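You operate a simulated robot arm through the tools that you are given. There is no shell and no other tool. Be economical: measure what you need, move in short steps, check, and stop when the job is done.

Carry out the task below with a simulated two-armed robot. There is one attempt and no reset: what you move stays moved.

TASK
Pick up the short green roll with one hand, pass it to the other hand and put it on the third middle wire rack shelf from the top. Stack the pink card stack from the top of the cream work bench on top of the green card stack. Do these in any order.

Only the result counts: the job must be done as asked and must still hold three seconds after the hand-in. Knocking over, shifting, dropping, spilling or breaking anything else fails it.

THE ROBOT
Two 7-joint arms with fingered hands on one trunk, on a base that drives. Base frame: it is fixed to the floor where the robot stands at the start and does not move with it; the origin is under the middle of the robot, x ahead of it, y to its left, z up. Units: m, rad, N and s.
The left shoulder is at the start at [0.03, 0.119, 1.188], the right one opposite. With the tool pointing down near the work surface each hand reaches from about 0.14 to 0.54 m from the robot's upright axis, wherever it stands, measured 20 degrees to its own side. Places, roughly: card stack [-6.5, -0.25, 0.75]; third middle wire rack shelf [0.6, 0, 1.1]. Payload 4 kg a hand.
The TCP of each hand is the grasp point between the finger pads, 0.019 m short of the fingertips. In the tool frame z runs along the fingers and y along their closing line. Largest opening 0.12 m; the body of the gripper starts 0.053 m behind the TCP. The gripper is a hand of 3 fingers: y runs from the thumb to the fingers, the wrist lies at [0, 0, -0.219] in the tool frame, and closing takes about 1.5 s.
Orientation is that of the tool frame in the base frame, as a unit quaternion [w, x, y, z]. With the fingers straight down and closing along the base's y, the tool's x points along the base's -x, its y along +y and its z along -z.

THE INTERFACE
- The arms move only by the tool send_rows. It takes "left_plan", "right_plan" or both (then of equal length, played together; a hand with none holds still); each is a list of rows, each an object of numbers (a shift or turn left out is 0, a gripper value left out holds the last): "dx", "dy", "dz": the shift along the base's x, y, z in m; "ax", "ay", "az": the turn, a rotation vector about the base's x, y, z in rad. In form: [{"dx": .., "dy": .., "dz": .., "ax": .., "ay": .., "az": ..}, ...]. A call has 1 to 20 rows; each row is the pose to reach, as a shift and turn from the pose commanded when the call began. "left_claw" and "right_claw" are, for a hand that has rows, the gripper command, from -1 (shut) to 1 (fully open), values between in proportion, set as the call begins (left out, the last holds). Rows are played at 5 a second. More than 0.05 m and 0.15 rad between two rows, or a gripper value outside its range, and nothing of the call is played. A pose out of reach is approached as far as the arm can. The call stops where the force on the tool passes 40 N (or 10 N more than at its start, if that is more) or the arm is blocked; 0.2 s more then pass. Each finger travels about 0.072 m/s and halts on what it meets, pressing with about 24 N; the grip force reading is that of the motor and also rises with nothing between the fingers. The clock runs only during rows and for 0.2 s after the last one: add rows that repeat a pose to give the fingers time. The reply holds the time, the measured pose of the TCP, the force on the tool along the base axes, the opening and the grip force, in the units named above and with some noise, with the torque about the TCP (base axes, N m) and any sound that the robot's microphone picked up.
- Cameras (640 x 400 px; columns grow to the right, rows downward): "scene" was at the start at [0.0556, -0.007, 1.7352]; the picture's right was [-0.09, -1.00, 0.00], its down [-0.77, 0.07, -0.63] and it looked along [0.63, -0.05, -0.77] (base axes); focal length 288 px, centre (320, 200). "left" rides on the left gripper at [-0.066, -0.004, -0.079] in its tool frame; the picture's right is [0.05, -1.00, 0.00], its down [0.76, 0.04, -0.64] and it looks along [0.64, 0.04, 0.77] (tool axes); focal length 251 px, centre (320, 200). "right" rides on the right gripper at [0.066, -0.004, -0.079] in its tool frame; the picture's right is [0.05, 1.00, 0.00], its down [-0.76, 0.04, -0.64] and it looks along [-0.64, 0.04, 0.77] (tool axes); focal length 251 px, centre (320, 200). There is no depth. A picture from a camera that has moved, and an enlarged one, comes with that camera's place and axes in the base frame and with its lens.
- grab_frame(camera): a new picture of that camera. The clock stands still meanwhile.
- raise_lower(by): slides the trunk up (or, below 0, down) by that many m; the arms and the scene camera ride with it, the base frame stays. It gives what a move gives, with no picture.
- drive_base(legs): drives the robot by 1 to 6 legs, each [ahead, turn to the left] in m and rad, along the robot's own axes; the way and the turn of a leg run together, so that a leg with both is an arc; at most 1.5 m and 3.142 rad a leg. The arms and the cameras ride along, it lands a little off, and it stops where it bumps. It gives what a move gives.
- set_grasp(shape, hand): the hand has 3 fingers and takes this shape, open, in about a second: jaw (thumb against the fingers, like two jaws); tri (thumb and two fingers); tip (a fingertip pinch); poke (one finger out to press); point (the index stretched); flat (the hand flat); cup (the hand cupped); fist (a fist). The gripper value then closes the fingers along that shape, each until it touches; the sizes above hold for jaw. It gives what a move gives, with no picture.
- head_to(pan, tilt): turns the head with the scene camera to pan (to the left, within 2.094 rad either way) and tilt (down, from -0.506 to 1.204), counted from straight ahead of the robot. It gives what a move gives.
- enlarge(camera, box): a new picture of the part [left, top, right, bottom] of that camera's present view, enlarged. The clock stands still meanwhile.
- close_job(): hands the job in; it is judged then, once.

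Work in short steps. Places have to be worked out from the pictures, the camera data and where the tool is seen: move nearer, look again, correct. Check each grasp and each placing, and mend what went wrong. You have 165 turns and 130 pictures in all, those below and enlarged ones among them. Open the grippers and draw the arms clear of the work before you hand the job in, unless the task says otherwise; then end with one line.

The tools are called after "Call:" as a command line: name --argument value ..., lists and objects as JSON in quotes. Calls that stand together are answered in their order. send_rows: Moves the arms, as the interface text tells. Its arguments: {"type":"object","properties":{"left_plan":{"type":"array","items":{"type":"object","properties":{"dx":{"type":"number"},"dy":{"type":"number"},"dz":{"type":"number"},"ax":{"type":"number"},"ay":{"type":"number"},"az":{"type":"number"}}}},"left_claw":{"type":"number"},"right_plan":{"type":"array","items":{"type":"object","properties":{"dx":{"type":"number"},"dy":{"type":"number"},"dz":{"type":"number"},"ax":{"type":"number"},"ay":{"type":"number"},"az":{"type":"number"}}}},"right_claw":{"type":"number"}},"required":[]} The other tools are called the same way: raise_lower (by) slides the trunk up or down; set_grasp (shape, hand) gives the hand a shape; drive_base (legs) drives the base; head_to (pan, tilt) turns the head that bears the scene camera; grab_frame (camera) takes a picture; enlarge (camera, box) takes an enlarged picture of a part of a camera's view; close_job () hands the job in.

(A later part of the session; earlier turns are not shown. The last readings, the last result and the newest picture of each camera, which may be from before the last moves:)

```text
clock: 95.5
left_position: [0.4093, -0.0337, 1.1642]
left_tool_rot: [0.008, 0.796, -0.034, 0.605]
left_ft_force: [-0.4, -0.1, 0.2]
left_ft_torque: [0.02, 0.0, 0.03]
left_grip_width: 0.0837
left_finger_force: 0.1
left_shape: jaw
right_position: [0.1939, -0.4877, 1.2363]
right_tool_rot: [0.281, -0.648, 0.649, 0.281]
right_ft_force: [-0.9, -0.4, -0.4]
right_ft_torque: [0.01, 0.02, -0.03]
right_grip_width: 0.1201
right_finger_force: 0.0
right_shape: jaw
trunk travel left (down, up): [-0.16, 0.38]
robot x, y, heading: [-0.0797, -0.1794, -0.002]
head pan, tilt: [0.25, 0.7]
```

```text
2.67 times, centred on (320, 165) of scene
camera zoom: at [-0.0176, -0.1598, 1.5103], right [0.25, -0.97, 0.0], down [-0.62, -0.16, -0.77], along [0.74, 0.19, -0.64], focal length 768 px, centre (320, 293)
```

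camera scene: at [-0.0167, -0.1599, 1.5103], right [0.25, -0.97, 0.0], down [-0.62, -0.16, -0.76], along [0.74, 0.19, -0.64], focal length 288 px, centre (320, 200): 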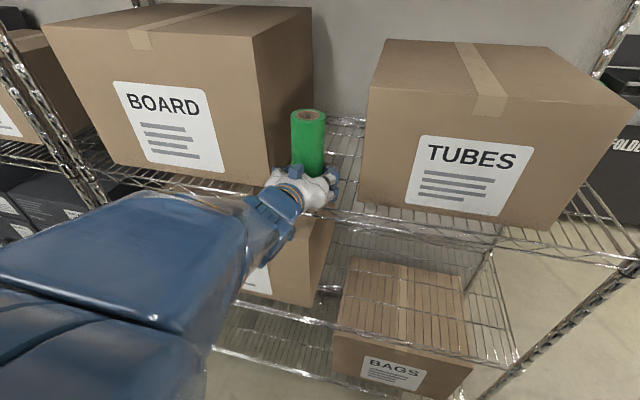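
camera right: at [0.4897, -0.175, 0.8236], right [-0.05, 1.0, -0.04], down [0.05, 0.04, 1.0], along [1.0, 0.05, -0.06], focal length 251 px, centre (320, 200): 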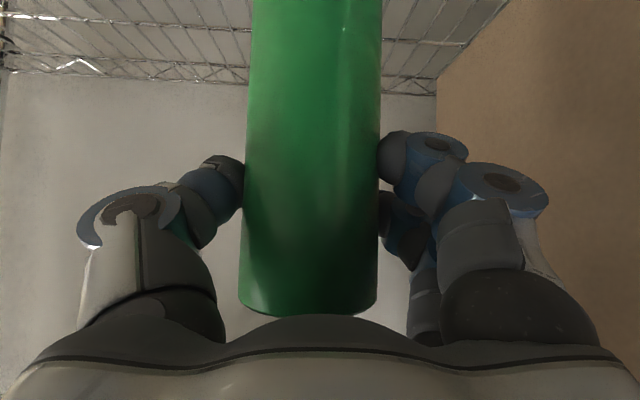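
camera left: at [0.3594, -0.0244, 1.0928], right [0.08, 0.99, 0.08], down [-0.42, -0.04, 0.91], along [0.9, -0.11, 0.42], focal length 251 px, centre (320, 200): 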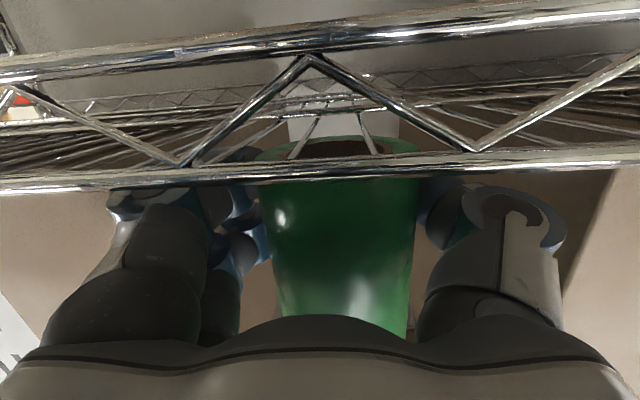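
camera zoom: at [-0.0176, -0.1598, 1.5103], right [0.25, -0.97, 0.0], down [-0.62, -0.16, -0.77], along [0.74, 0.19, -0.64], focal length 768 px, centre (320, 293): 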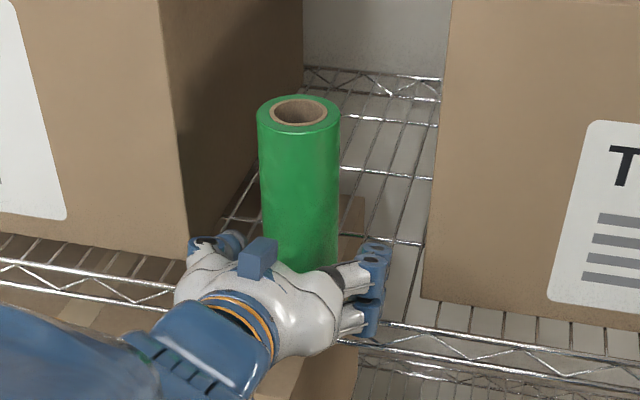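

The roll stays upright. Drive back clear of the rack and check it.

Call:
drive_base --legs '[[-0.28, 0]]'

Call:
grab_frame --camera "scene"

```text
clock: 97.5
left_position: [0.1231, -0.033, 1.163]
left_tool_rot: [0.007, 0.795, -0.032, 0.605]
left_ft_force: [0.3, 0.3, 0.1]
left_ft_torque: [0.04, 0.03, 0.04]
left_grip_width: 0.0835
left_finger_force: 0.0
left_shape: jaw
right_position: [-0.0925, -0.4858, 1.2373]
right_tool_rot: [-0.282, 0.649, -0.648, -0.282]
right_ft_force: [-1.0, -0.5, 0.5]
right_ft_torque: [0.0, -0.03, -0.02]
right_grip_width: 0.1201
right_finger_force: 0.1
right_shape: jaw
trunk travel left (down, up): [-0.16, 0.38]
robot x, y, heading: [-0.3674, -0.1826, 0.004]
head pan, tilt: [0.25, 0.7]
```

```text
77 pictures are left
camera scene: at [-0.3039, -0.1595, 1.5104], right [0.25, -0.97, 0.0], down [-0.62, -0.16, -0.77], along [0.74, 0.19, -0.64], focal length 288 px, centre (320, 200)
```

scene: 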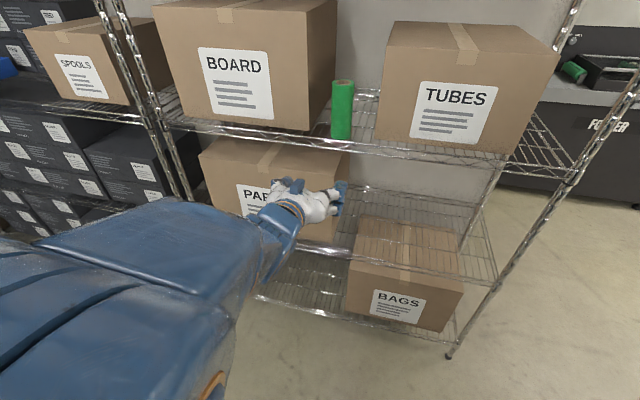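

There is another green object on the folder machine to the right; let me check what it is.

Call:
enlarge --camera "scene" --box '[520, 40, 640, 115]'

Call:
head_to --pan -0.6 --tilt 0.5

Call:
grab_frame --camera "scene"

```text
5.33 times, centred on (580, 78) of scene
camera zoom: at [-0.3039, -0.1595, 1.5104], right [0.25, -0.97, 0.0], down [-0.62, -0.16, -0.77], along [0.74, 0.19, -0.64], focal length 1535 px, centre (-1067, 853)
```

zoom: 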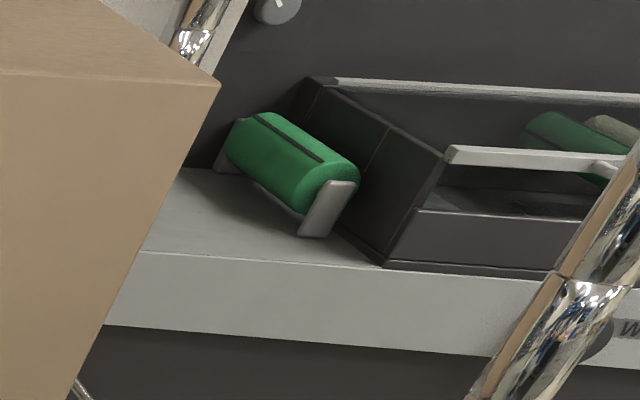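

```text
clock: 98.7
left_position: [0.1249, -0.0326, 1.1621]
left_tool_rot: [0.008, 0.796, -0.033, 0.605]
left_ft_force: [-0.7, 0.0, 0.1]
left_ft_torque: [0.01, -0.04, 0.0]
left_grip_width: 0.0836
left_finger_force: 0.1
left_shape: jaw
right_position: [-0.0904, -0.4861, 1.2351]
right_tool_rot: [-0.28, 0.649, -0.648, -0.282]
right_ft_force: [-0.1, -0.7, -0.3]
right_ft_torque: [0.0, 0.0, 0.0]
right_grip_width: 0.12
right_finger_force: 0.0
right_shape: jaw
trunk travel left (down, up): [-0.16, 0.38]
robot x, y, heading: [-0.368, -0.1789, 0.003]
head pan, tilt: [-0.6, 0.499]
```

```text
75 pictures are left
camera scene: at [-0.3091, -0.2319, 1.528], right [-0.56, -0.83, 0.0], down [-0.4, 0.27, -0.88], along [0.73, -0.49, -0.48], focal length 288 px, centre (320, 200)
```

scene: 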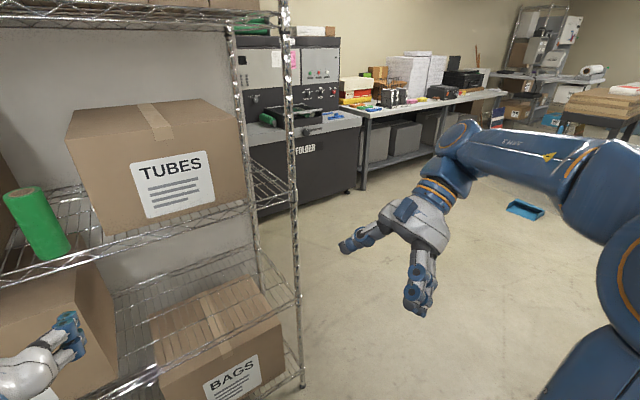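

That is a machine part, so the roll is done. Next I tuck the arms for driving: left hand pitched down, right hand yawed back to forward.

Call:
send_rows --left_plan '[{"dx": -0.01, "dz": 0.01, "ay": 0.11}, {"dx": -0.02, "dz": 0.02, "ay": 0.22}, {"dx": -0.03, "dz": 0.03, "ay": 0.33}, {"dx": -0.045, "dz": 0.04, "ay": 0.44}, {"dx": -0.06, "dz": 0.05, "ay": 0.55}, {"dx": -0.075, "dz": 0.06, "ay": 0.66}, {"dx": -0.09, "dz": 0.07, "ay": 0.77}, {"dx": -0.105, "dz": 0.08, "ay": 0.88}, {"dx": -0.12, "dz": 0.09, "ay": 0.99}, {"dx": -0.135, "dz": 0.1, "ay": 1.1}, {"dx": -0.15, "dz": 0.1, "ay": 1.2}, {"dx": -0.15, "dz": 0.1, "ay": 1.3}, {"dx": -0.15, "dz": 0.1, "ay": 1.3}]' --right_plan '[{"dx": 0.01, "dy": 0.01, "az": -0.13}, {"dx": 0.02, "dy": 0.02, "az": -0.26}, {"dx": 0.03, "dy": 0.03, "az": -0.39}, {"dx": 0.04, "dy": 0.04, "az": -0.52}, {"dx": 0.05, "dy": 0.05, "az": -0.65}, {"dx": 0.06, "dy": 0.06, "az": -0.78}, {"dx": 0.07, "dy": 0.07, "az": -0.91}, {"dx": 0.08, "dy": 0.08, "az": -1.04}, {"dx": 0.09, "dy": 0.09, "az": -1.17}, {"dx": 0.1, "dy": 0.1, "az": -1.3}, {"dx": 0.1, "dy": 0.1, "az": -1.43}, {"dx": 0.1, "dy": 0.1, "az": -1.56}, {"dx": 0.1, "dy": 0.1, "az": -1.56}]' --left_claw 1

Call:
head_to --pan -1.57 --tilt 0.35

Call:
grab_frame --camera "scene"

Call:
head_to --pan 1.9 --tilt 0.35

Call:
grab_frame --camera "scene"

```text
clock: 101.5
left_position: [-0.0262, -0.0311, 1.2628]
left_tool_rot: [0.027, 0.999, -0.022, 0.02]
left_ft_force: [-0.6, -0.1, -0.1]
left_ft_torque: [0.02, 0.01, 0.0]
left_grip_width: 0.1198
left_finger_force: 0.0
left_shape: jaw
right_position: [0.0098, -0.3875, 1.2362]
right_tool_rot: [0.398, -0.005, 0.917, 0.004]
right_ft_force: [-0.5, -0.2, 0.4]
right_ft_torque: [0.06, -0.03, 0.02]
right_grip_width: 0.1199
right_finger_force: 0.0
right_shape: jaw
trunk travel left (down, up): [-0.16, 0.38]
robot x, y, heading: [-0.3657, -0.1801, 0.004]
head pan, tilt: [-0.6, 0.499]
```

```text
clock: 102.7
left_position: [-0.0254, -0.0303, 1.263]
left_tool_rot: [0.028, 0.999, -0.021, 0.021]
left_ft_force: [0.5, -0.1, 0.0]
left_ft_torque: [0.01, -0.05, 0.0]
left_grip_width: 0.1199
left_finger_force: 0.0
left_shape: jaw
right_position: [0.0099, -0.387, 1.2362]
right_tool_rot: [0.398, -0.005, 0.917, 0.003]
right_ft_force: [0.6, -0.2, -1.0]
right_ft_torque: [0.01, 0.03, -0.01]
right_grip_width: 0.12
right_finger_force: 0.1
right_shape: jaw
trunk travel left (down, up): [-0.16, 0.38]
robot x, y, heading: [-0.3656, -0.1803, 0.008]
head pan, tilt: [-1.571, 0.351]
```

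```text
74 pictures are left
camera scene: at [-0.3841, -0.274, 1.5417], right [-1.0, -0.01, 0.0], down [0.0, 0.34, -0.94], along [0.0, -0.94, -0.34], focal length 288 px, centre (320, 200)
```

scene: 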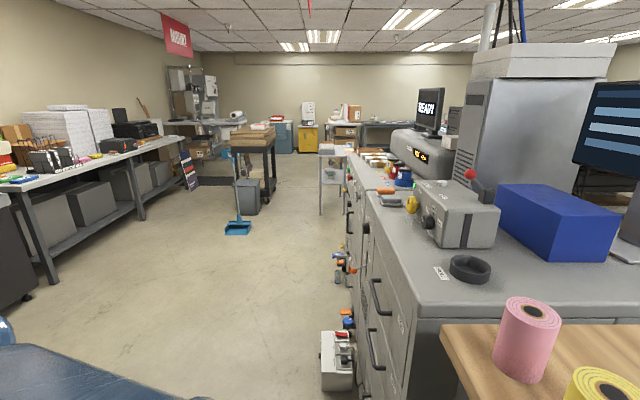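

```text
clock: 105.6
left_position: [-0.026, -0.0308, 1.2623]
left_tool_rot: [0.027, 0.999, -0.021, 0.02]
left_ft_force: [0.2, 0.2, -0.1]
left_ft_torque: [0.0, 0.0, 0.03]
left_grip_width: 0.12
left_finger_force: 0.1
left_shape: jaw
right_position: [0.0092, -0.386, 1.2354]
right_tool_rot: [0.397, -0.007, 0.918, 0.004]
right_ft_force: [-0.5, 0.3, -0.5]
right_ft_torque: [0.02, 0.0, 0.0]
right_grip_width: 0.1202
right_finger_force: 0.0
right_shape: jaw
trunk travel left (down, up): [-0.16, 0.38]
robot x, y, heading: [-0.3635, -0.1832, 0.004]
head pan, tilt: [1.901, 0.351]
```

```text
73 pictures are left
camera scene: at [-0.4151, -0.0928, 1.5417], right [0.94, 0.33, 0.0], down [0.11, -0.32, -0.94], along [-0.31, 0.89, -0.34], focal length 288 px, centre (320, 200)
```

scene: 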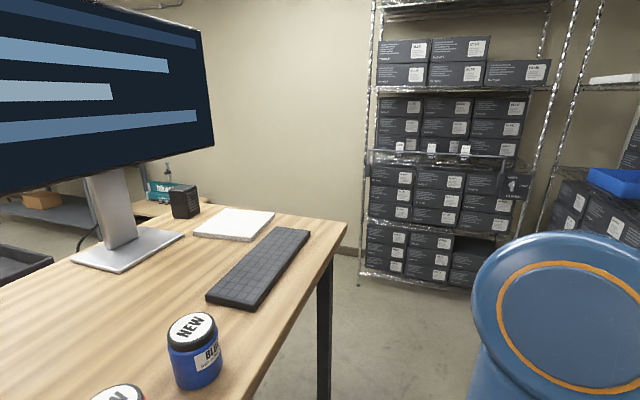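

The bench behind is tall (about 1.1 m) with its front at x≈-0.63, so space is about 1 m. I check how wide the elbows stick out.

Call:
head_to --pan -0.9 --tilt 0.9

Call:
grab_frame --camera "scene"

Call:
head_to --pan 0.9 --tilt 0.9

Call:
grab_frame --camera "scene"

```text
clock: 108.1
left_position: [-0.0248, -0.0318, 1.2627]
left_tool_rot: [0.027, 0.999, -0.021, 0.021]
left_ft_force: [-0.3, 1.1, -0.8]
left_ft_torque: [0.02, -0.02, -0.02]
left_grip_width: 0.12
left_finger_force: 0.1
left_shape: jaw
right_position: [0.0101, -0.3879, 1.2349]
right_tool_rot: [0.398, -0.005, 0.917, 0.003]
right_ft_force: [0.4, 0.3, 0.4]
right_ft_torque: [0.01, 0.0, 0.01]
right_grip_width: 0.1201
right_finger_force: 0.0
right_shape: jaw
trunk travel left (down, up): [-0.16, 0.38]
robot x, y, heading: [-0.3607, -0.1815, 0.008]
head pan, tilt: [-0.901, 0.901]
```

```text
72 pictures are left
camera scene: at [-0.3374, -0.2397, 1.4941], right [-0.78, -0.62, 0.0], down [-0.49, 0.61, -0.62], along [0.39, -0.48, -0.78], focal length 288 px, centre (320, 200)
```

scene: 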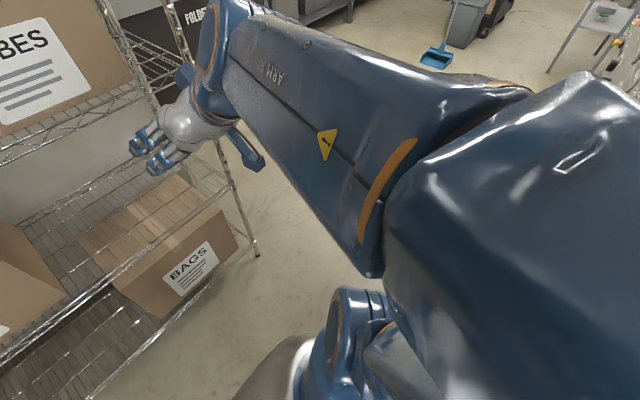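

```text
clock: 109.9
left_position: [-0.0249, -0.0306, 1.262]
left_tool_rot: [0.027, 0.999, -0.021, 0.021]
left_ft_force: [-0.3, -0.2, 0.4]
left_ft_torque: [0.02, 0.0, -0.01]
left_grip_width: 0.1197
left_finger_force: 0.0
left_shape: jaw
right_position: [0.0099, -0.3855, 1.2355]
right_tool_rot: [0.398, -0.006, 0.917, 0.004]
right_ft_force: [0.3, -0.4, -0.4]
right_ft_torque: [-0.02, 0.0, 0.0]
right_grip_width: 0.1198
right_finger_force: 0.0
right_shape: jaw
trunk travel left (down, up): [-0.16, 0.38]
robot x, y, heading: [-0.3623, -0.1825, 0.006]
head pan, tilt: [0.901, 0.901]
```

```text
71 pictures are left
camera scene: at [-0.3379, -0.1215, 1.4941], right [0.79, -0.62, 0.0], down [-0.48, -0.62, -0.62], along [0.38, 0.49, -0.78], focal length 288 px, centre (320, 200)
```

scene: 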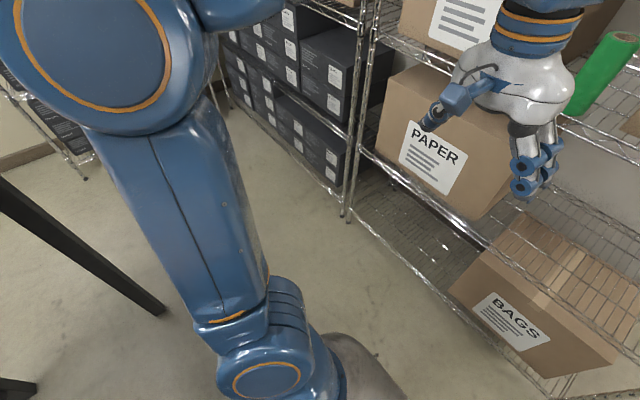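

Elbows are wide and high. I lower both hands in front of the body, pointing down, to bring the elbows in.

Call:
send_rows --left_plan '[{"dz": -0.04}, {"dz": -0.08}, {"dz": -0.12}, {"dz": -0.16}, {"dz": -0.2}, {"dz": -0.24}, {"dz": -0.28}, {"dz": -0.32}, {"dz": -0.36}, {"dz": -0.4}, {"dz": -0.44}, {"dz": -0.44}]' --right_plan '[{"dx": -0.005, "dy": 0.005, "dz": -0.035, "ay": 0.08}, {"dx": -0.01, "dy": 0.01, "dz": -0.07, "ay": 0.16}, {"dx": -0.015, "dy": 0.015, "dz": -0.105, "ay": 0.24}, {"dx": -0.02, "dy": 0.02, "dz": -0.14, "ay": 0.32}, {"dx": -0.025, "dy": 0.025, "dz": -0.175, "ay": 0.4}, {"dx": -0.03, "dy": 0.03, "dz": -0.21, "ay": 0.48}, {"dx": -0.035, "dy": 0.035, "dz": -0.245, "ay": 0.56}, {"dx": -0.04, "dy": 0.04, "dz": -0.28, "ay": 0.64}, {"dx": -0.045, "dy": 0.045, "dz": -0.315, "ay": 0.72}, {"dx": -0.05, "dy": 0.05, "dz": -0.355, "ay": 0.75}, {"dx": -0.05, "dy": 0.05, "dz": -0.395, "ay": 0.75}, {"dx": -0.05, "dy": 0.05, "dz": -0.41, "ay": 0.75}]'

Call:
grab_frame --camera "scene"

Call:
head_to --pan -0.9 --tilt 0.9

Call:
grab_frame --camera "scene"

```text
clock: 111.1
left_position: [-0.0202, -0.0301, 1.0793]
left_tool_rot: [0.025, 0.999, -0.021, 0.0]
left_ft_force: [-0.1, -1.1, 0.3]
left_ft_torque: [0.02, 0.04, 0.04]
left_grip_width: 0.1199
left_finger_force: 0.0
left_shape: jaw
right_position: [-0.0169, -0.3049, 1.0974]
right_tool_rot: [0.255, -0.092, 0.962, 0.036]
right_ft_force: [-0.3, 0.5, 0.3]
right_ft_torque: [-0.01, 0.0, -0.01]
right_grip_width: 0.12
right_finger_force: 0.2
right_shape: jaw
trunk travel left (down, up): [-0.16, 0.38]
robot x, y, heading: [-0.3598, -0.181, 0.006]
head pan, tilt: [0.901, 0.901]
stopped in row 5 (right hand): the arm was blocked; the commanded pose is now the measured one
```

```text
70 pictures are left
camera scene: at [-0.3378, -0.1211, 1.4941], right [0.79, -0.61, 0.0], down [-0.48, -0.62, -0.62], along [0.38, 0.49, -0.78], focal length 288 px, centre (320, 200)
```

scene: 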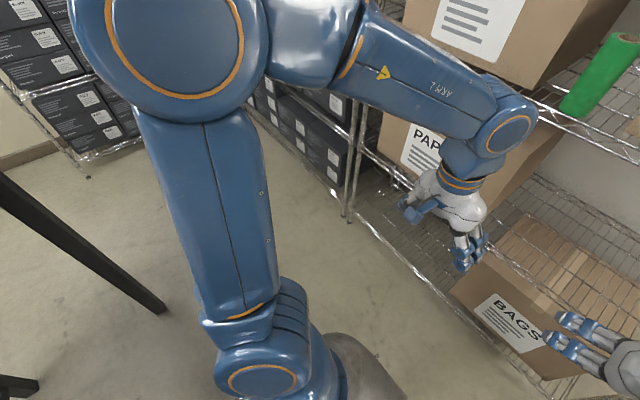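

```text
clock: 112.9
left_position: [-0.0228, -0.0318, 1.0795]
left_tool_rot: [0.025, 0.999, -0.022, 0.0]
left_ft_force: [-0.1, -0.6, -0.1]
left_ft_torque: [0.01, 0.0, 0.0]
left_grip_width: 0.12
left_finger_force: 0.1
left_shape: jaw
right_position: [-0.0167, -0.3048, 1.0952]
right_tool_rot: [0.254, -0.092, 0.962, 0.036]
right_ft_force: [0.8, -0.4, -1.0]
right_ft_torque: [-0.01, -0.02, -0.01]
right_grip_width: 0.12
right_finger_force: 0.0
right_shape: jaw
trunk travel left (down, up): [-0.16, 0.38]
robot x, y, heading: [-0.3658, -0.1803, 0.003]
head pan, tilt: [-0.901, 0.901]
```

```text
69 pictures are left
camera scene: at [-0.3367, -0.2392, 1.4941], right [-0.77, -0.63, 0.0], down [-0.5, 0.61, -0.62], along [0.39, -0.48, -0.78], focal length 288 px, centre (320, 200)
```

scene: 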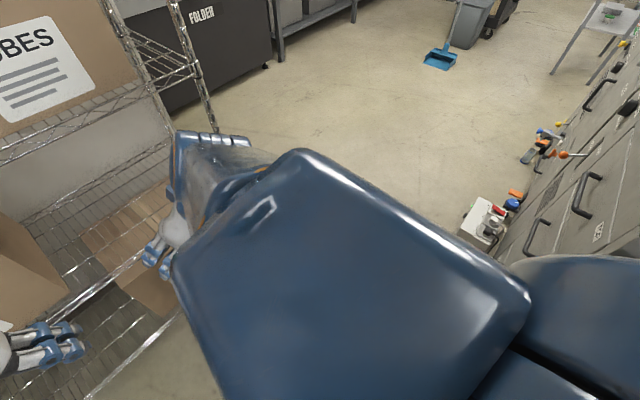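

The arms lag while the elbow swings; I continue more slowly.

Call:
send_rows --left_plan '[{"dz": -0.02}, {"dz": -0.04}, {"dz": -0.06}, {"dz": -0.08}, {"dz": -0.1}, {"dz": -0.12}, {"dz": -0.14}, {"dz": -0.16}, {"dz": -0.18}, {"dz": -0.2}, {"dz": -0.2}, {"dz": -0.2}]' --right_plan '[{"dz": -0.02, "ay": 0.03}, {"dz": -0.04, "ay": 0.06}, {"dz": -0.06, "ay": 0.1}, {"dz": -0.08, "ay": 0.15}, {"dz": -0.1, "ay": 0.2}, {"dz": -0.12, "ay": 0.25}, {"dz": -0.14, "ay": 0.3}, {"dz": -0.16, "ay": 0.35}, {"dz": -0.18, "ay": 0.4}, {"dz": -0.2, "ay": 0.45}, {"dz": -0.2, "ay": 0.5}, {"dz": -0.2, "ay": 0.5}]'

Call:
grab_frame --camera "scene"

```text
clock: 115.5
left_position: [-0.0221, -0.0301, 0.8772]
left_tool_rot: [0.025, 0.999, -0.021, -0.001]
left_ft_force: [1.1, -0.3, -0.3]
left_ft_torque: [-0.01, 0.02, 0.04]
left_grip_width: 0.1199
left_finger_force: 0.0
left_shape: jaw
right_position: [-0.0165, -0.3052, 0.8943]
right_tool_rot: [0.008, -0.08, 0.995, 0.057]
right_ft_force: [-0.4, 0.7, 1.0]
right_ft_torque: [0.0, -0.02, 0.02]
right_grip_width: 0.1197
right_finger_force: 0.2
right_shape: jaw
trunk travel left (down, up): [-0.16, 0.38]
robot x, y, heading: [-0.3621, -0.1781, 0.006]
head pan, tilt: [-0.901, 0.901]
```

```text
68 pictures are left
camera scene: at [-0.3369, -0.2398, 1.4941], right [-0.78, -0.62, 0.0], down [-0.49, 0.61, -0.62], along [0.39, -0.48, -0.78], focal length 288 px, centre (320, 200)
```

scene: 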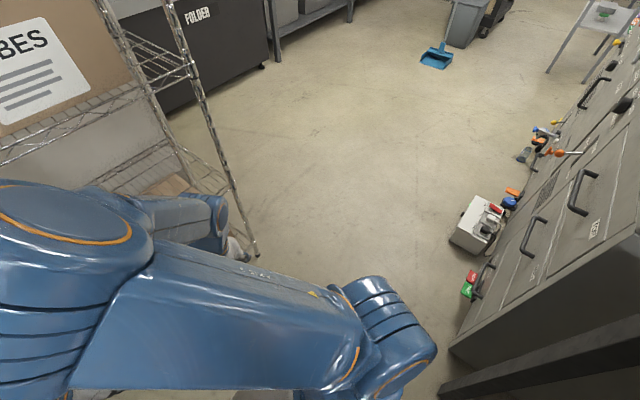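

Right arm is now compact. Check the left.

Call:
head_to --pan 0.7 --tilt 0.9

Call:
grab_frame --camera "scene"

```text
clock: 117.1
left_position: [-0.02, -0.031, 0.8801]
left_tool_rot: [0.025, 0.999, -0.021, 0.0]
left_ft_force: [0.4, 0.0, 0.2]
left_ft_torque: [0.01, 0.01, -0.01]
left_grip_width: 0.1197
left_finger_force: 0.0
left_shape: jaw
right_position: [-0.0166, -0.3067, 0.8962]
right_tool_rot: [0.009, -0.08, 0.995, 0.056]
right_ft_force: [-0.6, -0.4, -0.9]
right_ft_torque: [-0.01, 0.02, 0.01]
right_grip_width: 0.1201
right_finger_force: 0.1
right_shape: jaw
trunk travel left (down, up): [-0.16, 0.38]
robot x, y, heading: [-0.3656, -0.1846, 0.005]
head pan, tilt: [0.7, 0.901]
```

```text
67 pictures are left
camera scene: at [-0.3267, -0.1319, 1.4941], right [0.65, -0.76, 0.0], down [-0.6, -0.51, -0.62], along [0.47, 0.4, -0.78], focal length 288 px, centre (320, 200)
```

scene: 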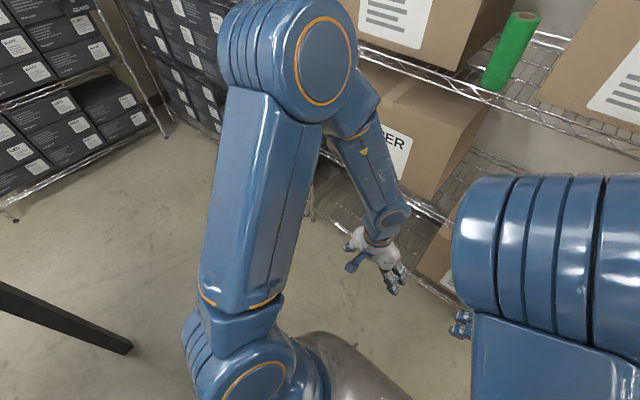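

Compact enough. I raise the trunk to look over the benches toward -x on both sides to choose a route.

Call:
raise_lower --by 0.37

Call:
head_to --pan 2.09 --tilt 0.2

Call:
grab_frame --camera "scene"

Call:
head_to --pan -2.09 --tilt 0.2

Call:
grab_frame --camera "scene"

```text
clock: 120.7
left_position: [-0.0228, -0.0315, 1.2483]
left_tool_rot: [0.025, 0.999, -0.022, -0.001]
left_ft_force: [0.1, -0.4, 0.2]
left_ft_torque: [-0.02, 0.01, 0.01]
left_grip_width: 0.1198
left_finger_force: 0.0
left_shape: jaw
right_position: [-0.0167, -0.3064, 1.2669]
right_tool_rot: [0.008, -0.08, 0.995, 0.057]
right_ft_force: [0.4, 0.2, -0.1]
right_ft_torque: [0.0, 0.02, -0.03]
right_grip_width: 0.1201
right_finger_force: 0.1
right_shape: jaw
trunk travel left (down, up): [-0.53, 0.01]
robot x, y, heading: [-0.3629, -0.1834, 0.007]
head pan, tilt: [0.7, 0.901]
```

```text
clock: 122.2
left_position: [-0.0213, -0.0321, 1.2487]
left_tool_rot: [0.025, 0.999, -0.023, 0.0]
left_ft_force: [0.2, -0.4, -0.5]
left_ft_torque: [0.01, -0.01, -0.04]
left_grip_width: 0.1199
left_finger_force: 0.0
left_shape: jaw
right_position: [-0.0157, -0.3064, 1.2658]
right_tool_rot: [0.008, -0.08, 0.995, 0.056]
right_ft_force: [-0.5, -0.3, -0.1]
right_ft_torque: [0.01, 0.0, -0.01]
right_grip_width: 0.1202
right_finger_force: 0.0
right_shape: jaw
trunk travel left (down, up): [-0.53, 0.01]
robot x, y, heading: [-0.3627, -0.1797, 0.007]
head pan, tilt: [2.089, 0.201]
```

```text
66 pictures are left
camera scene: at [-0.4306, -0.1, 1.9257], right [0.87, 0.5, 0.0], down [0.1, -0.17, -0.98], along [-0.49, 0.85, -0.2], focal length 288 px, centre (320, 200)
```

scene: 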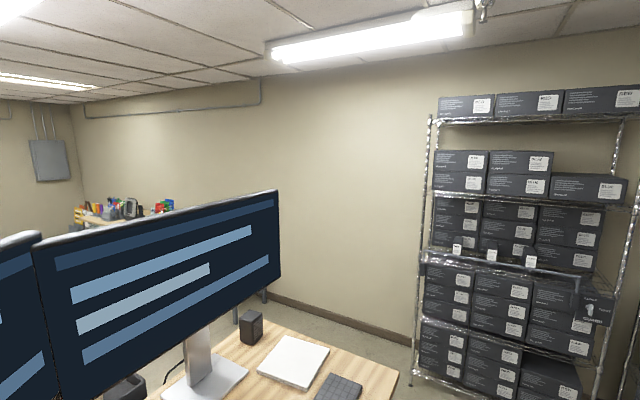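

```text
clock: 125.6
left_position: [-0.0208, -0.031, 1.2495]
left_tool_rot: [0.026, 0.999, -0.022, 0.0]
left_ft_force: [0.2, 0.1, 0.1]
left_ft_torque: [0.0, 0.04, -0.01]
left_grip_width: 0.1198
left_finger_force: 0.1
left_shape: jaw
right_position: [-0.0161, -0.306, 1.2655]
right_tool_rot: [0.007, -0.079, 0.995, 0.057]
right_ft_force: [-0.3, -0.2, 0.9]
right_ft_torque: [-0.02, 0.0, 0.01]
right_grip_width: 0.1203
right_finger_force: 0.0
right_shape: jaw
trunk travel left (down, up): [-0.53, 0.01]
robot x, y, heading: [-0.3675, -0.1813, 0.008]
head pan, tilt: [-2.089, 0.201]
```

```text
65 pictures are left
camera scene: at [-0.4299, -0.262, 1.9257], right [-0.87, 0.49, 0.0], down [0.1, 0.17, -0.98], along [-0.48, -0.85, -0.2], focal length 288 px, centre (320, 200)
```

scene: 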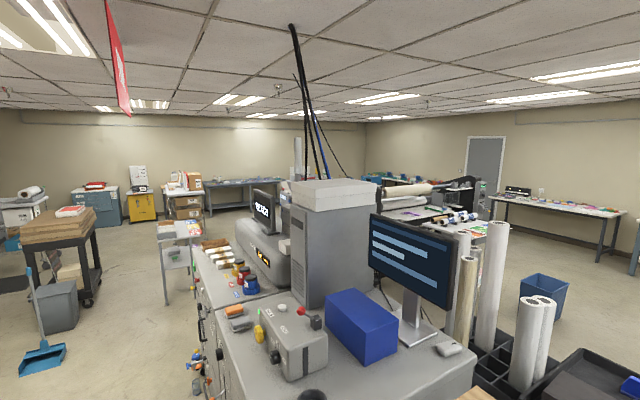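

The left way round (past the bench's end at y≈0.8) looks shorter. I move to the corridor middle, turn left, and drive along it.

Call:
drive_base --legs '[[0.17, 0], [0, 1.57]]'

Call:
head_to --pan 0.6 --tilt 0.5

Call:
grab_frame --camera "scene"

```text
clock: 129.2
left_position: [-0.0668, 0.1679, 1.2497]
left_tool_rot: [0.022, 0.927, 0.375, 0.012]
left_ft_force: [-0.5, -0.8, -0.4]
left_ft_torque: [0.04, 0.03, 0.03]
left_grip_width: 0.1199
left_finger_force: 0.1
left_shape: jaw
right_position: [0.1341, -0.0183, 1.266]
right_tool_rot: [-0.018, -0.465, 0.883, 0.056]
right_ft_force: [0.4, -0.1, 0.4]
right_ft_torque: [0.01, 0.02, -0.02]
right_grip_width: 0.1203
right_finger_force: 0.0
right_shape: jaw
trunk travel left (down, up): [-0.53, 0.01]
robot x, y, heading: [-0.164, -0.2165, 0.829]
head pan, tilt: [-2.089, 0.201]
stopped in leg 2: the robot was blocked; the commanded pose is now the measured one
```

```text
clock: 131.6
left_position: [-0.07, 0.1714, 1.2483]
left_tool_rot: [0.024, 0.927, 0.375, 0.01]
left_ft_force: [-1.0, -0.3, 0.8]
left_ft_torque: [0.01, -0.02, 0.01]
left_grip_width: 0.1202
left_finger_force: 0.1
left_shape: jaw
right_position: [0.1326, -0.0143, 1.2652]
right_tool_rot: [-0.016, -0.466, 0.883, 0.055]
right_ft_force: [-0.5, -0.4, 0.2]
right_ft_torque: [0.01, -0.01, -0.04]
right_grip_width: 0.1197
right_finger_force: 0.1
right_shape: jaw
trunk travel left (down, up): [-0.53, 0.01]
robot x, y, heading: [-0.1657, -0.2167, 0.834]
head pan, tilt: [0.6, 0.499]
```

```text
64 pictures are left
camera scene: at [-0.1664, -0.137, 1.898], right [0.99, -0.14, 0.0], down [-0.07, -0.47, -0.88], along [0.12, 0.87, -0.48], focal length 288 px, centre (320, 200)
```

scene: 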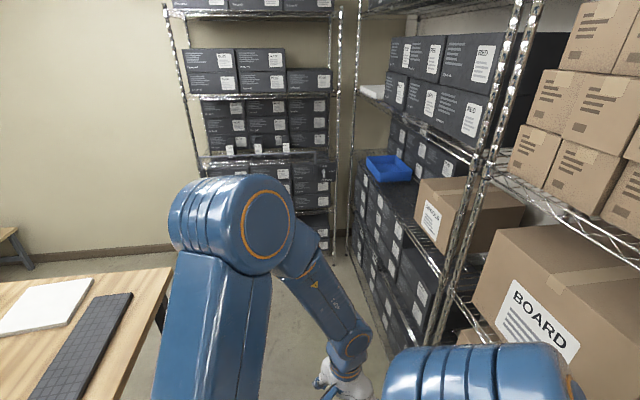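

The turn was blocked, probably by the base's rear against the bench leg. I ease forward a bit and finish the turn.

Call:
drive_base --legs '[[0.13, 0], [0, 0.74]]'

Call:
grab_frame --camera "scene"

```text
clock: 134.8
left_position: [-0.2524, 0.239, 1.2496]
left_tool_rot: [0.018, 0.737, 0.675, 0.019]
left_ft_force: [0.3, -0.6, 0.2]
left_ft_torque: [-0.02, 0.01, 0.01]
left_grip_width: 0.1201
left_finger_force: 0.2
left_shape: jaw
right_position: [0.021, 0.2296, 1.2663]
right_tool_rot: [0.035, 0.744, -0.666, -0.045]
right_ft_force: [0.5, -0.2, -0.1]
right_ft_torque: [0.0, 0.05, -0.01]
right_grip_width: 0.1201
right_finger_force: 0.2
right_shape: jaw
trunk travel left (down, up): [-0.53, 0.01]
robot x, y, heading: [-0.0389, -0.1149, 1.55]
head pan, tilt: [0.6, 0.499]
stopped in leg 2: the robot was blocked; the commanded pose is now the measured one
```

```text
63 pictures are left
camera scene: at [-0.0813, -0.061, 1.8981], right [0.84, 0.55, 0.0], down [0.26, -0.4, -0.88], along [-0.48, 0.73, -0.48], focal length 288 px, centre (320, 200)
```

scene: 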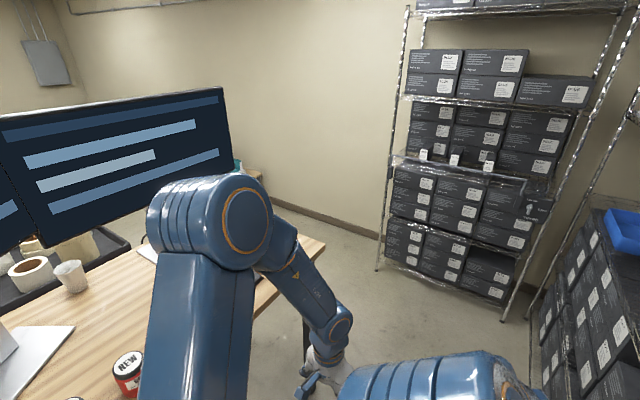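

Heading is now along the corridor. Drive forward past the bench end, then look to the left.

Call:
drive_base --legs '[[1.4, 0]]'

Call:
head_to --pan 1.3 --tilt 0.45

Call:
grab_frame --camera "scene"

Call:
head_to --pan -1.6 --tilt 0.5

Call:
grab_frame --camera "scene"

```text
clock: 141.8
left_position: [-0.1974, 1.6486, 1.2485]
left_tool_rot: [0.019, 0.748, 0.663, 0.019]
left_ft_force: [0.2, -0.3, 0.3]
left_ft_torque: [-0.01, 0.0, 0.03]
left_grip_width: 0.12
left_finger_force: 0.0
left_shape: jaw
right_position: [0.0763, 1.6301, 1.2662]
right_tool_rot: [0.034, 0.734, -0.677, -0.045]
right_ft_force: [0.7, -0.8, 0.1]
right_ft_torque: [-0.02, -0.01, -0.03]
right_grip_width: 0.1202
right_finger_force: 0.1
right_shape: jaw
trunk travel left (down, up): [-0.53, 0.01]
robot x, y, heading: [0.0136, 1.2834, 1.522]
head pan, tilt: [0.6, 0.499]
```

```text
clock: 142.9
left_position: [-0.1968, 1.6475, 1.2496]
left_tool_rot: [0.018, 0.748, 0.663, 0.018]
left_ft_force: [-0.2, 0.4, -0.2]
left_ft_torque: [-0.01, -0.02, 0.01]
left_grip_width: 0.1197
left_finger_force: 0.0
left_shape: jaw
right_position: [0.0756, 1.6309, 1.266]
right_tool_rot: [0.033, 0.734, -0.677, -0.046]
right_ft_force: [0.3, 0.2, 0.2]
right_ft_torque: [0.02, 0.03, 0.0]
right_grip_width: 0.1201
right_finger_force: 0.1
right_shape: jaw
trunk travel left (down, up): [-0.53, 0.01]
robot x, y, heading: [0.0155, 1.2837, 1.522]
head pan, tilt: [1.3, 0.45]
```

```text
62 pictures are left
camera scene: at [-0.0758, 1.2946, 1.9025], right [0.31, 0.95, 0.0], down [0.41, -0.14, -0.9], along [-0.85, 0.28, -0.44], focal length 288 px, centre (320, 200)
```

scene: 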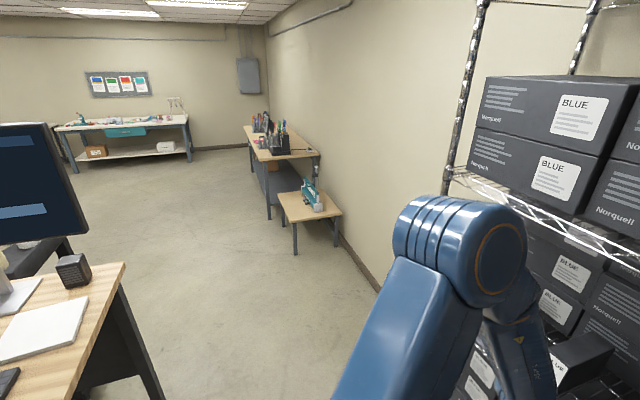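

```text
clock: 145.4
left_position: [-0.1988, 1.6491, 1.249]
left_tool_rot: [0.019, 0.748, 0.663, 0.018]
left_ft_force: [1.0, 0.6, 0.7]
left_ft_torque: [-0.01, -0.03, -0.01]
left_grip_width: 0.1203
left_finger_force: 0.0
left_shape: jaw
right_position: [0.0755, 1.6304, 1.2649]
right_tool_rot: [0.033, 0.733, -0.677, -0.045]
right_ft_force: [0.1, 0.5, 0.4]
right_ft_torque: [0.01, -0.04, -0.02]
right_grip_width: 0.1196
right_finger_force: 0.1
right_shape: jaw
trunk travel left (down, up): [-0.53, 0.01]
robot x, y, heading: [0.0118, 1.2852, 1.519]
head pan, tilt: [-1.6, 0.499]
```

```text
61 pictures are left
camera scene: at [0.1021, 1.2588, 1.898], right [-0.08, -1.0, 0.0], down [-0.48, 0.04, -0.88], along [0.88, -0.07, -0.48], focal length 288 px, centre (320, 200)
```

scene: 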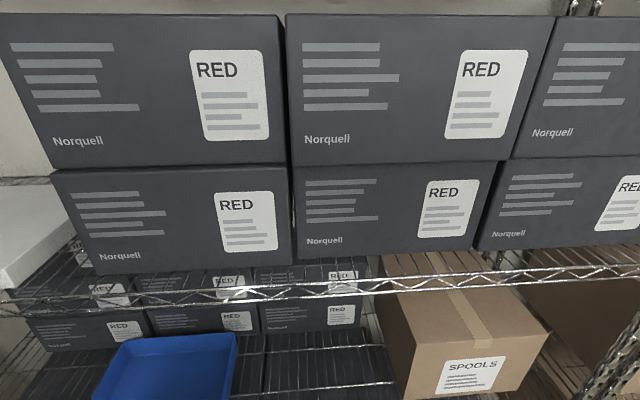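

The cream bench stands by the far wall. I make a careful multi-leg turn away from the racks to face -x.

Call:
drive_base --legs '[[-0.35, 0], [0, 0.4], [0.45, 0], [0, 0.4], [0.2, 0], [0, 0.8]]'

Call:
head_to --pan 0.15 --tilt 0.35

Call:
grab_frame --camera "scene"

```text
clock: 154.9
left_position: [-0.7003, 1.4304, 1.2488]
left_tool_rot: [0.003, 0.208, 0.978, 0.025]
left_ft_force: [0.3, 0.4, -0.1]
left_ft_torque: [0.0, 0.02, 0.0]
left_grip_width: 0.1201
left_finger_force: 0.2
left_shape: jaw
right_position: [-0.6028, 1.6854, 1.2654]
right_tool_rot: [0.054, 0.992, -0.109, -0.018]
right_ft_force: [0.7, 0.1, 0.4]
right_ft_torque: [0.01, -0.02, 0.0]
right_grip_width: 0.1198
right_finger_force: 0.1
right_shape: jaw
trunk travel left (down, up): [-0.53, 0.01]
robot x, y, heading: [-0.2755, 1.5577, 2.814]
head pan, tilt: [-1.6, 0.499]
stopped in leg 6: the robot was blocked; the commanded pose is now the measured one
```

```text
clock: 156.7
left_position: [-0.7014, 1.4282, 1.2487]
left_tool_rot: [0.003, 0.209, 0.978, 0.026]
left_ft_force: [-0.4, -0.1, -0.2]
left_ft_torque: [-0.01, -0.01, 0.01]
left_grip_width: 0.1199
left_finger_force: 0.1
left_shape: jaw
right_position: [-0.6042, 1.6849, 1.2669]
right_tool_rot: [0.054, 0.992, -0.11, -0.018]
right_ft_force: [0.1, -0.7, -1.0]
right_ft_torque: [0.02, 0.01, 0.04]
right_grip_width: 0.1199
right_finger_force: 0.1
right_shape: jaw
trunk travel left (down, up): [-0.53, 0.01]
robot x, y, heading: [-0.2701, 1.5622, 2.808]
head pan, tilt: [0.15, 0.351]
```

```text
60 pictures are left
camera scene: at [-0.3483, 1.5721, 1.9117], right [0.18, 0.98, 0.0], down [0.34, -0.06, -0.94], along [-0.92, 0.17, -0.34], focal length 288 px, centre (320, 200)
```

scene: 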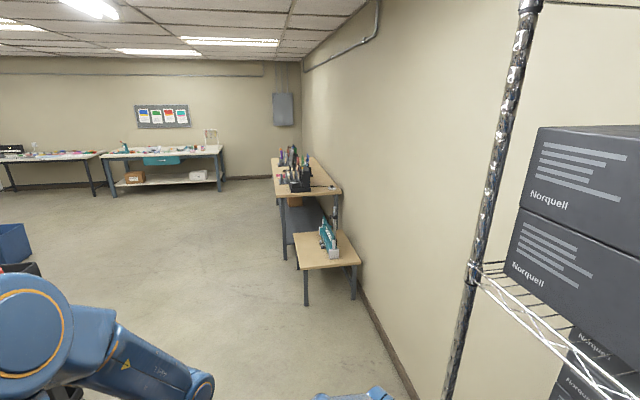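

I continue with a forward arc to the left, away from the rack post.

Call:
drive_base --legs '[[0.4, 0.5], [0.8, 0.3]]'

```text
clock: 162.9
left_position: [-1.5997, 0.9627, 1.2489]
left_tool_rot: [-0.006, -0.182, 0.983, 0.025]
left_ft_force: [0.5, -0.4, 0.2]
left_ft_torque: [-0.01, -0.02, -0.03]
left_grip_width: 0.12
left_finger_force: 0.0
left_shape: jaw
right_position: [-1.7119, 1.2127, 1.2649]
right_tool_rot: [0.056, 0.958, 0.28, 0.004]
right_ft_force: [-0.2, 0.2, -1.0]
right_ft_torque: [0.0, 0.01, 0.0]
right_grip_width: 0.1198
right_finger_force: 0.0
right_shape: jaw
trunk travel left (down, up): [-0.53, 0.01]
robot x, y, heading: [-1.399, 1.3771, -2.682]
head pan, tilt: [0.15, 0.351]
```

Now at (-1.4, 1.38). Check the way ahead.

Call:
head_to --pan 0.0 --tilt 0.45

Call:
grab_frame --camera "scene"

```text
clock: 163.6
left_position: [-1.6, 0.9627, 1.25]
left_tool_rot: [-0.006, -0.181, 0.983, 0.026]
left_ft_force: [-0.3, -0.6, -0.5]
left_ft_torque: [0.02, 0.02, 0.0]
left_grip_width: 0.1201
left_finger_force: 0.1
left_shape: jaw
right_position: [-1.7108, 1.2137, 1.2666]
right_tool_rot: [0.056, 0.959, 0.279, 0.005]
right_ft_force: [0.0, -0.6, -0.3]
right_ft_torque: [-0.01, 0.0, 0.03]
right_grip_width: 0.1199
right_finger_force: 0.1
right_shape: jaw
trunk travel left (down, up): [-0.53, 0.01]
robot x, y, heading: [-1.3982, 1.3759, -2.679]
head pan, tilt: [0.0, 0.45]
```

```text
59 pictures are left
camera scene: at [-1.4657, 1.3429, 1.9025], right [-0.44, 0.9, 0.0], down [0.39, 0.19, -0.9], along [-0.81, -0.4, -0.44], focal length 288 px, centre (320, 200)
```

scene: 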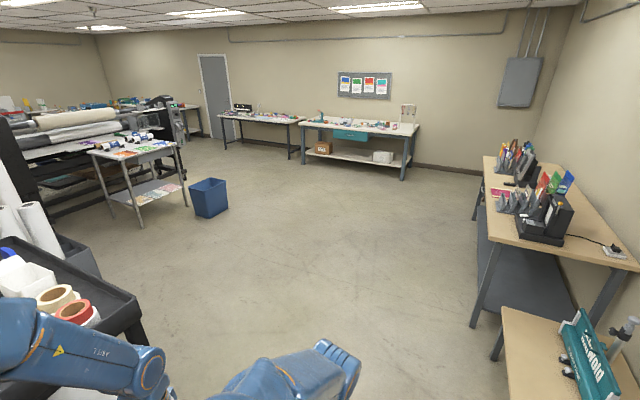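

Way is clear. Turn slightly right and drive 3 m toward the bench.

Call:
drive_base --legs '[[0, -0.07], [1.5, 0], [1.5, 0]]'

Call:
grab_frame --camera "scene"

```text
clock: 178.6
left_position: [-4.3942, -0.2089, 1.2488]
left_tool_rot: [-0.006, -0.154, 0.988, 0.025]
left_ft_force: [-0.3, 0.1, 0.0]
left_ft_torque: [-0.02, -0.03, 0.02]
left_grip_width: 0.1198
left_finger_force: 0.0
left_shape: jaw
right_position: [-4.4914, 0.046, 1.2656]
right_tool_rot: [0.056, 0.966, 0.252, 0.003]
right_ft_force: [0.3, 0.2, -0.4]
right_ft_torque: [0.0, 0.01, 0.01]
right_grip_width: 0.1198
right_finger_force: 0.0
right_shape: jaw
trunk travel left (down, up): [-0.53, 0.01]
robot x, y, heading: [-4.1721, 0.1901, -2.741]
head pan, tilt: [0.0, 0.45]
```

```text
58 pictures are left
camera scene: at [-4.2386, 0.1616, 1.9024], right [-0.39, 0.92, 0.0], down [0.4, 0.17, -0.9], along [-0.83, -0.35, -0.44], focal length 288 px, centre (320, 200)
```

scene: 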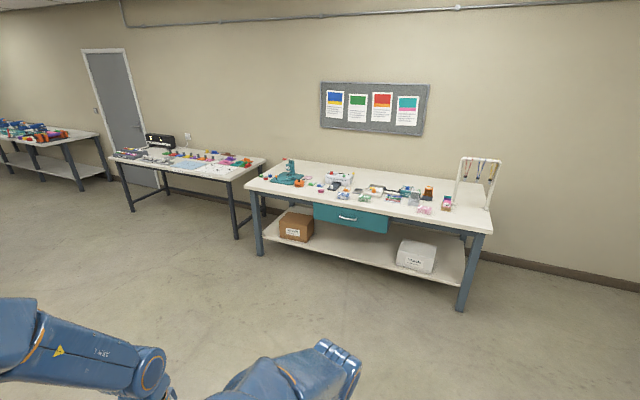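

Zoom in on the bench top to find the card stacks.

Call:
enlarge --camera "scene" --box '[240, 145, 500, 240]'

Call:
enlarge --camera "scene" --box '[310, 165, 460, 225]'

```text
2.46 times, centred on (370, 192) of scene
camera zoom: at [-4.2386, 0.1616, 1.9024], right [-0.39, 0.92, 0.0], down [0.4, 0.17, -0.9], along [-0.83, -0.35, -0.44], focal length 709 px, centre (197, 218)
```

zoom: 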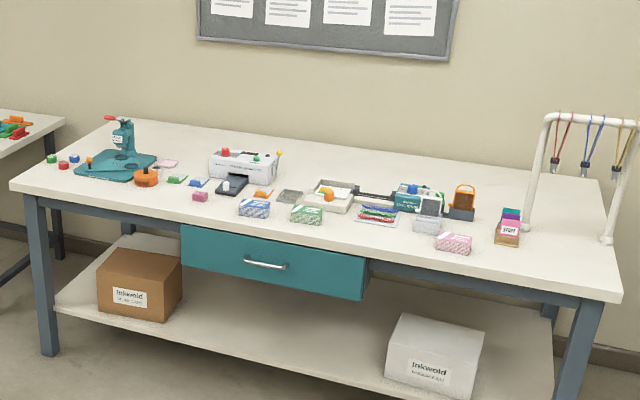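

```text
4.27 times, centred on (385, 195) of scene
camera zoom: at [-4.2386, 0.1616, 1.9024], right [-0.39, 0.92, 0.0], down [0.4, 0.17, -0.9], along [-0.83, -0.35, -0.44], focal length 1228 px, centre (43, 221)
```

zoom: 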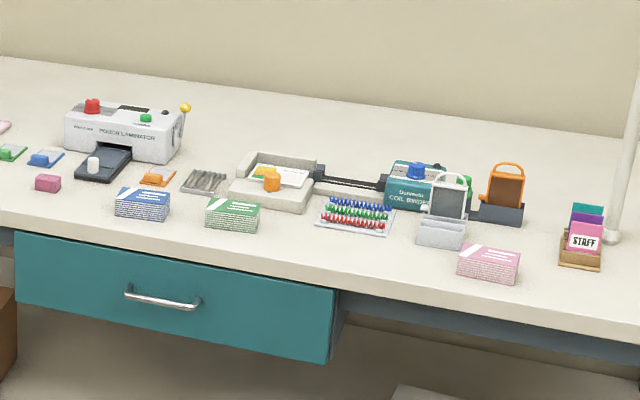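

Green stack is at about (-6.50, -0.37), pink at about (-6.48, 0.14), bench front at x≈-6.3. I approach to stand square to the bench at about x=-5.6.

Call:
drive_base --legs '[[0, -0.24], [1.4, 0], [0, -0.16]]'

Call:
head_to --pan -0.1 --tilt 0.8

Call:
grab_frame --camera "scene"

```text
clock: 187.0
left_position: [-5.8976, -0.3066, 1.2491]
left_tool_rot: [-0.001, 0.048, 0.999, 0.026]
left_ft_force: [-0.1, -0.3, 0.0]
left_ft_torque: [-0.03, 0.0, 0.0]
left_grip_width: 0.1202
left_finger_force: 0.1
left_shape: jaw
right_position: [-5.8866, -0.0323, 1.2667]
right_tool_rot: [0.056, 0.997, 0.052, -0.008]
right_ft_force: [1.1, 0.4, 0.6]
right_ft_torque: [-0.02, -0.01, 0.0]
right_grip_width: 0.1198
right_finger_force: 0.1
right_shape: jaw
trunk travel left (down, up): [-0.53, 0.01]
robot x, y, heading: [-5.5347, -0.0338, -3.143]
head pan, tilt: [0.0, 0.45]
```

```text
clock: 187.8
left_position: [-5.8978, -0.3077, 1.2498]
left_tool_rot: [-0.001, 0.047, 0.999, 0.026]
left_ft_force: [-0.4, -0.6, -0.5]
left_ft_torque: [0.05, 0.02, -0.01]
left_grip_width: 0.12
left_finger_force: 0.1
left_shape: jaw
right_position: [-5.8869, -0.0342, 1.2659]
right_tool_rot: [0.056, 0.997, 0.053, -0.008]
right_ft_force: [0.2, 0.8, 0.3]
right_ft_torque: [0.0, 0.02, -0.01]
right_grip_width: 0.12
right_finger_force: 0.0
right_shape: jaw
trunk travel left (down, up): [-0.53, 0.01]
robot x, y, heading: [-5.5327, -0.0366, -3.141]
head pan, tilt: [-0.099, 0.799]
```

```text
55 pictures are left
camera scene: at [-5.598, -0.0286, 1.8721], right [0.1, 1.0, 0.0], down [0.71, -0.07, -0.7], along [-0.69, 0.07, -0.72], focal length 288 px, centre (320, 200)
```

scene: 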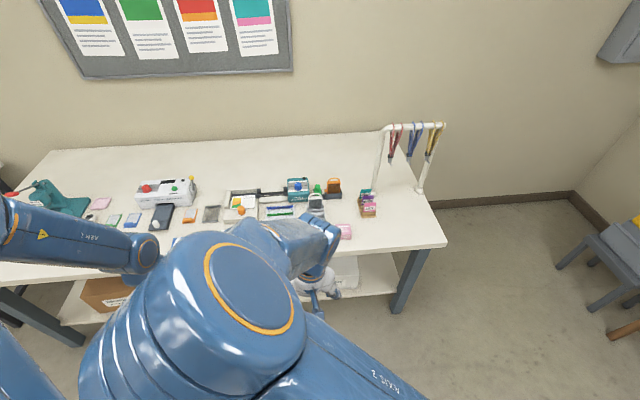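

I lower the trunk and swing the right hand out to the right to free the view.

Call:
raise_lower --by -0.2

Call:
send_rows --right_plan '[{"dy": 0.03}, {"dy": 0.06}, {"dy": 0.09}, {"dy": 0.12}, {"dy": 0.15}, {"dy": 0.18}, {"dy": 0.21}, {"dy": 0.21}]'

Call:
grab_frame --camera "scene"

```text
clock: 190.0
left_position: [-5.8969, -0.3074, 1.0498]
left_tool_rot: [-0.001, 0.047, 0.999, 0.025]
left_ft_force: [0.3, 0.6, -0.3]
left_ft_torque: [-0.02, 0.0, 0.0]
left_grip_width: 0.12
left_finger_force: 0.1
left_shape: jaw
right_position: [-5.8871, -0.0344, 1.0659]
right_tool_rot: [0.056, 0.997, 0.053, -0.008]
right_ft_force: [-0.4, 0.0, 0.7]
right_ft_torque: [-0.01, 0.01, 0.0]
right_grip_width: 0.1199
right_finger_force: 0.1
right_shape: jaw
trunk travel left (down, up): [-0.33, 0.21]
robot x, y, heading: [-5.5363, -0.0379, -3.141]
head pan, tilt: [-0.099, 0.799]
```

```text
clock: 191.8
left_position: [-5.8962, -0.308, 1.0491]
left_tool_rot: [-0.001, 0.047, 0.999, 0.026]
left_ft_force: [-0.6, 0.0, 0.5]
left_ft_torque: [0.0, 0.03, 0.01]
left_grip_width: 0.12
left_finger_force: 0.0
left_shape: jaw
right_position: [-5.8881, 0.1771, 1.0634]
right_tool_rot: [0.057, 0.997, 0.053, -0.008]
right_ft_force: [0.0, -1.2, 0.4]
right_ft_torque: [-0.01, -0.02, 0.0]
right_grip_width: 0.1196
right_finger_force: 0.0
right_shape: jaw
trunk travel left (down, up): [-0.33, 0.21]
robot x, y, heading: [-5.5345, -0.0376, -3.141]
head pan, tilt: [-0.099, 0.799]
```

```text
54 pictures are left
camera scene: at [-5.5969, -0.03, 1.672], right [0.1, 1.0, 0.0], down [0.71, -0.07, -0.7], along [-0.69, 0.07, -0.72], focal length 288 px, centre (320, 200)
```

scene: 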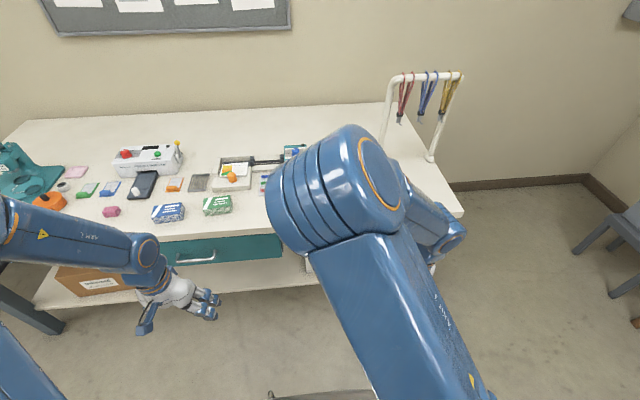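

The right elbow blocks the scene view, so I use the right hand's camera.

Call:
grab_frame --camera "right"

```text
53 pictures are left
camera right: at [-5.8208, 0.1968, 1.1399], right [0.16, -0.98, 0.11], down [-0.75, -0.05, 0.66], along [-0.64, -0.19, -0.74], focal length 251 px, centre (320, 200)
```

right: 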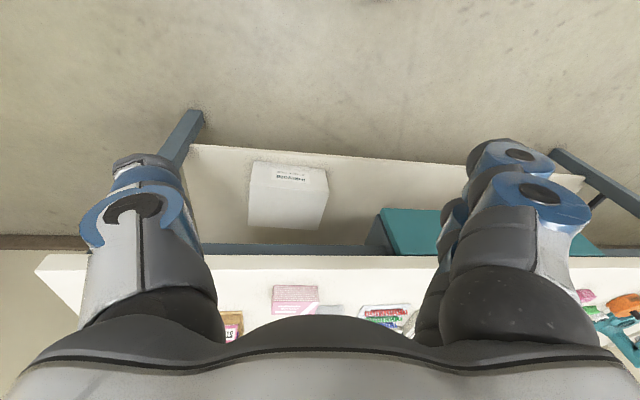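

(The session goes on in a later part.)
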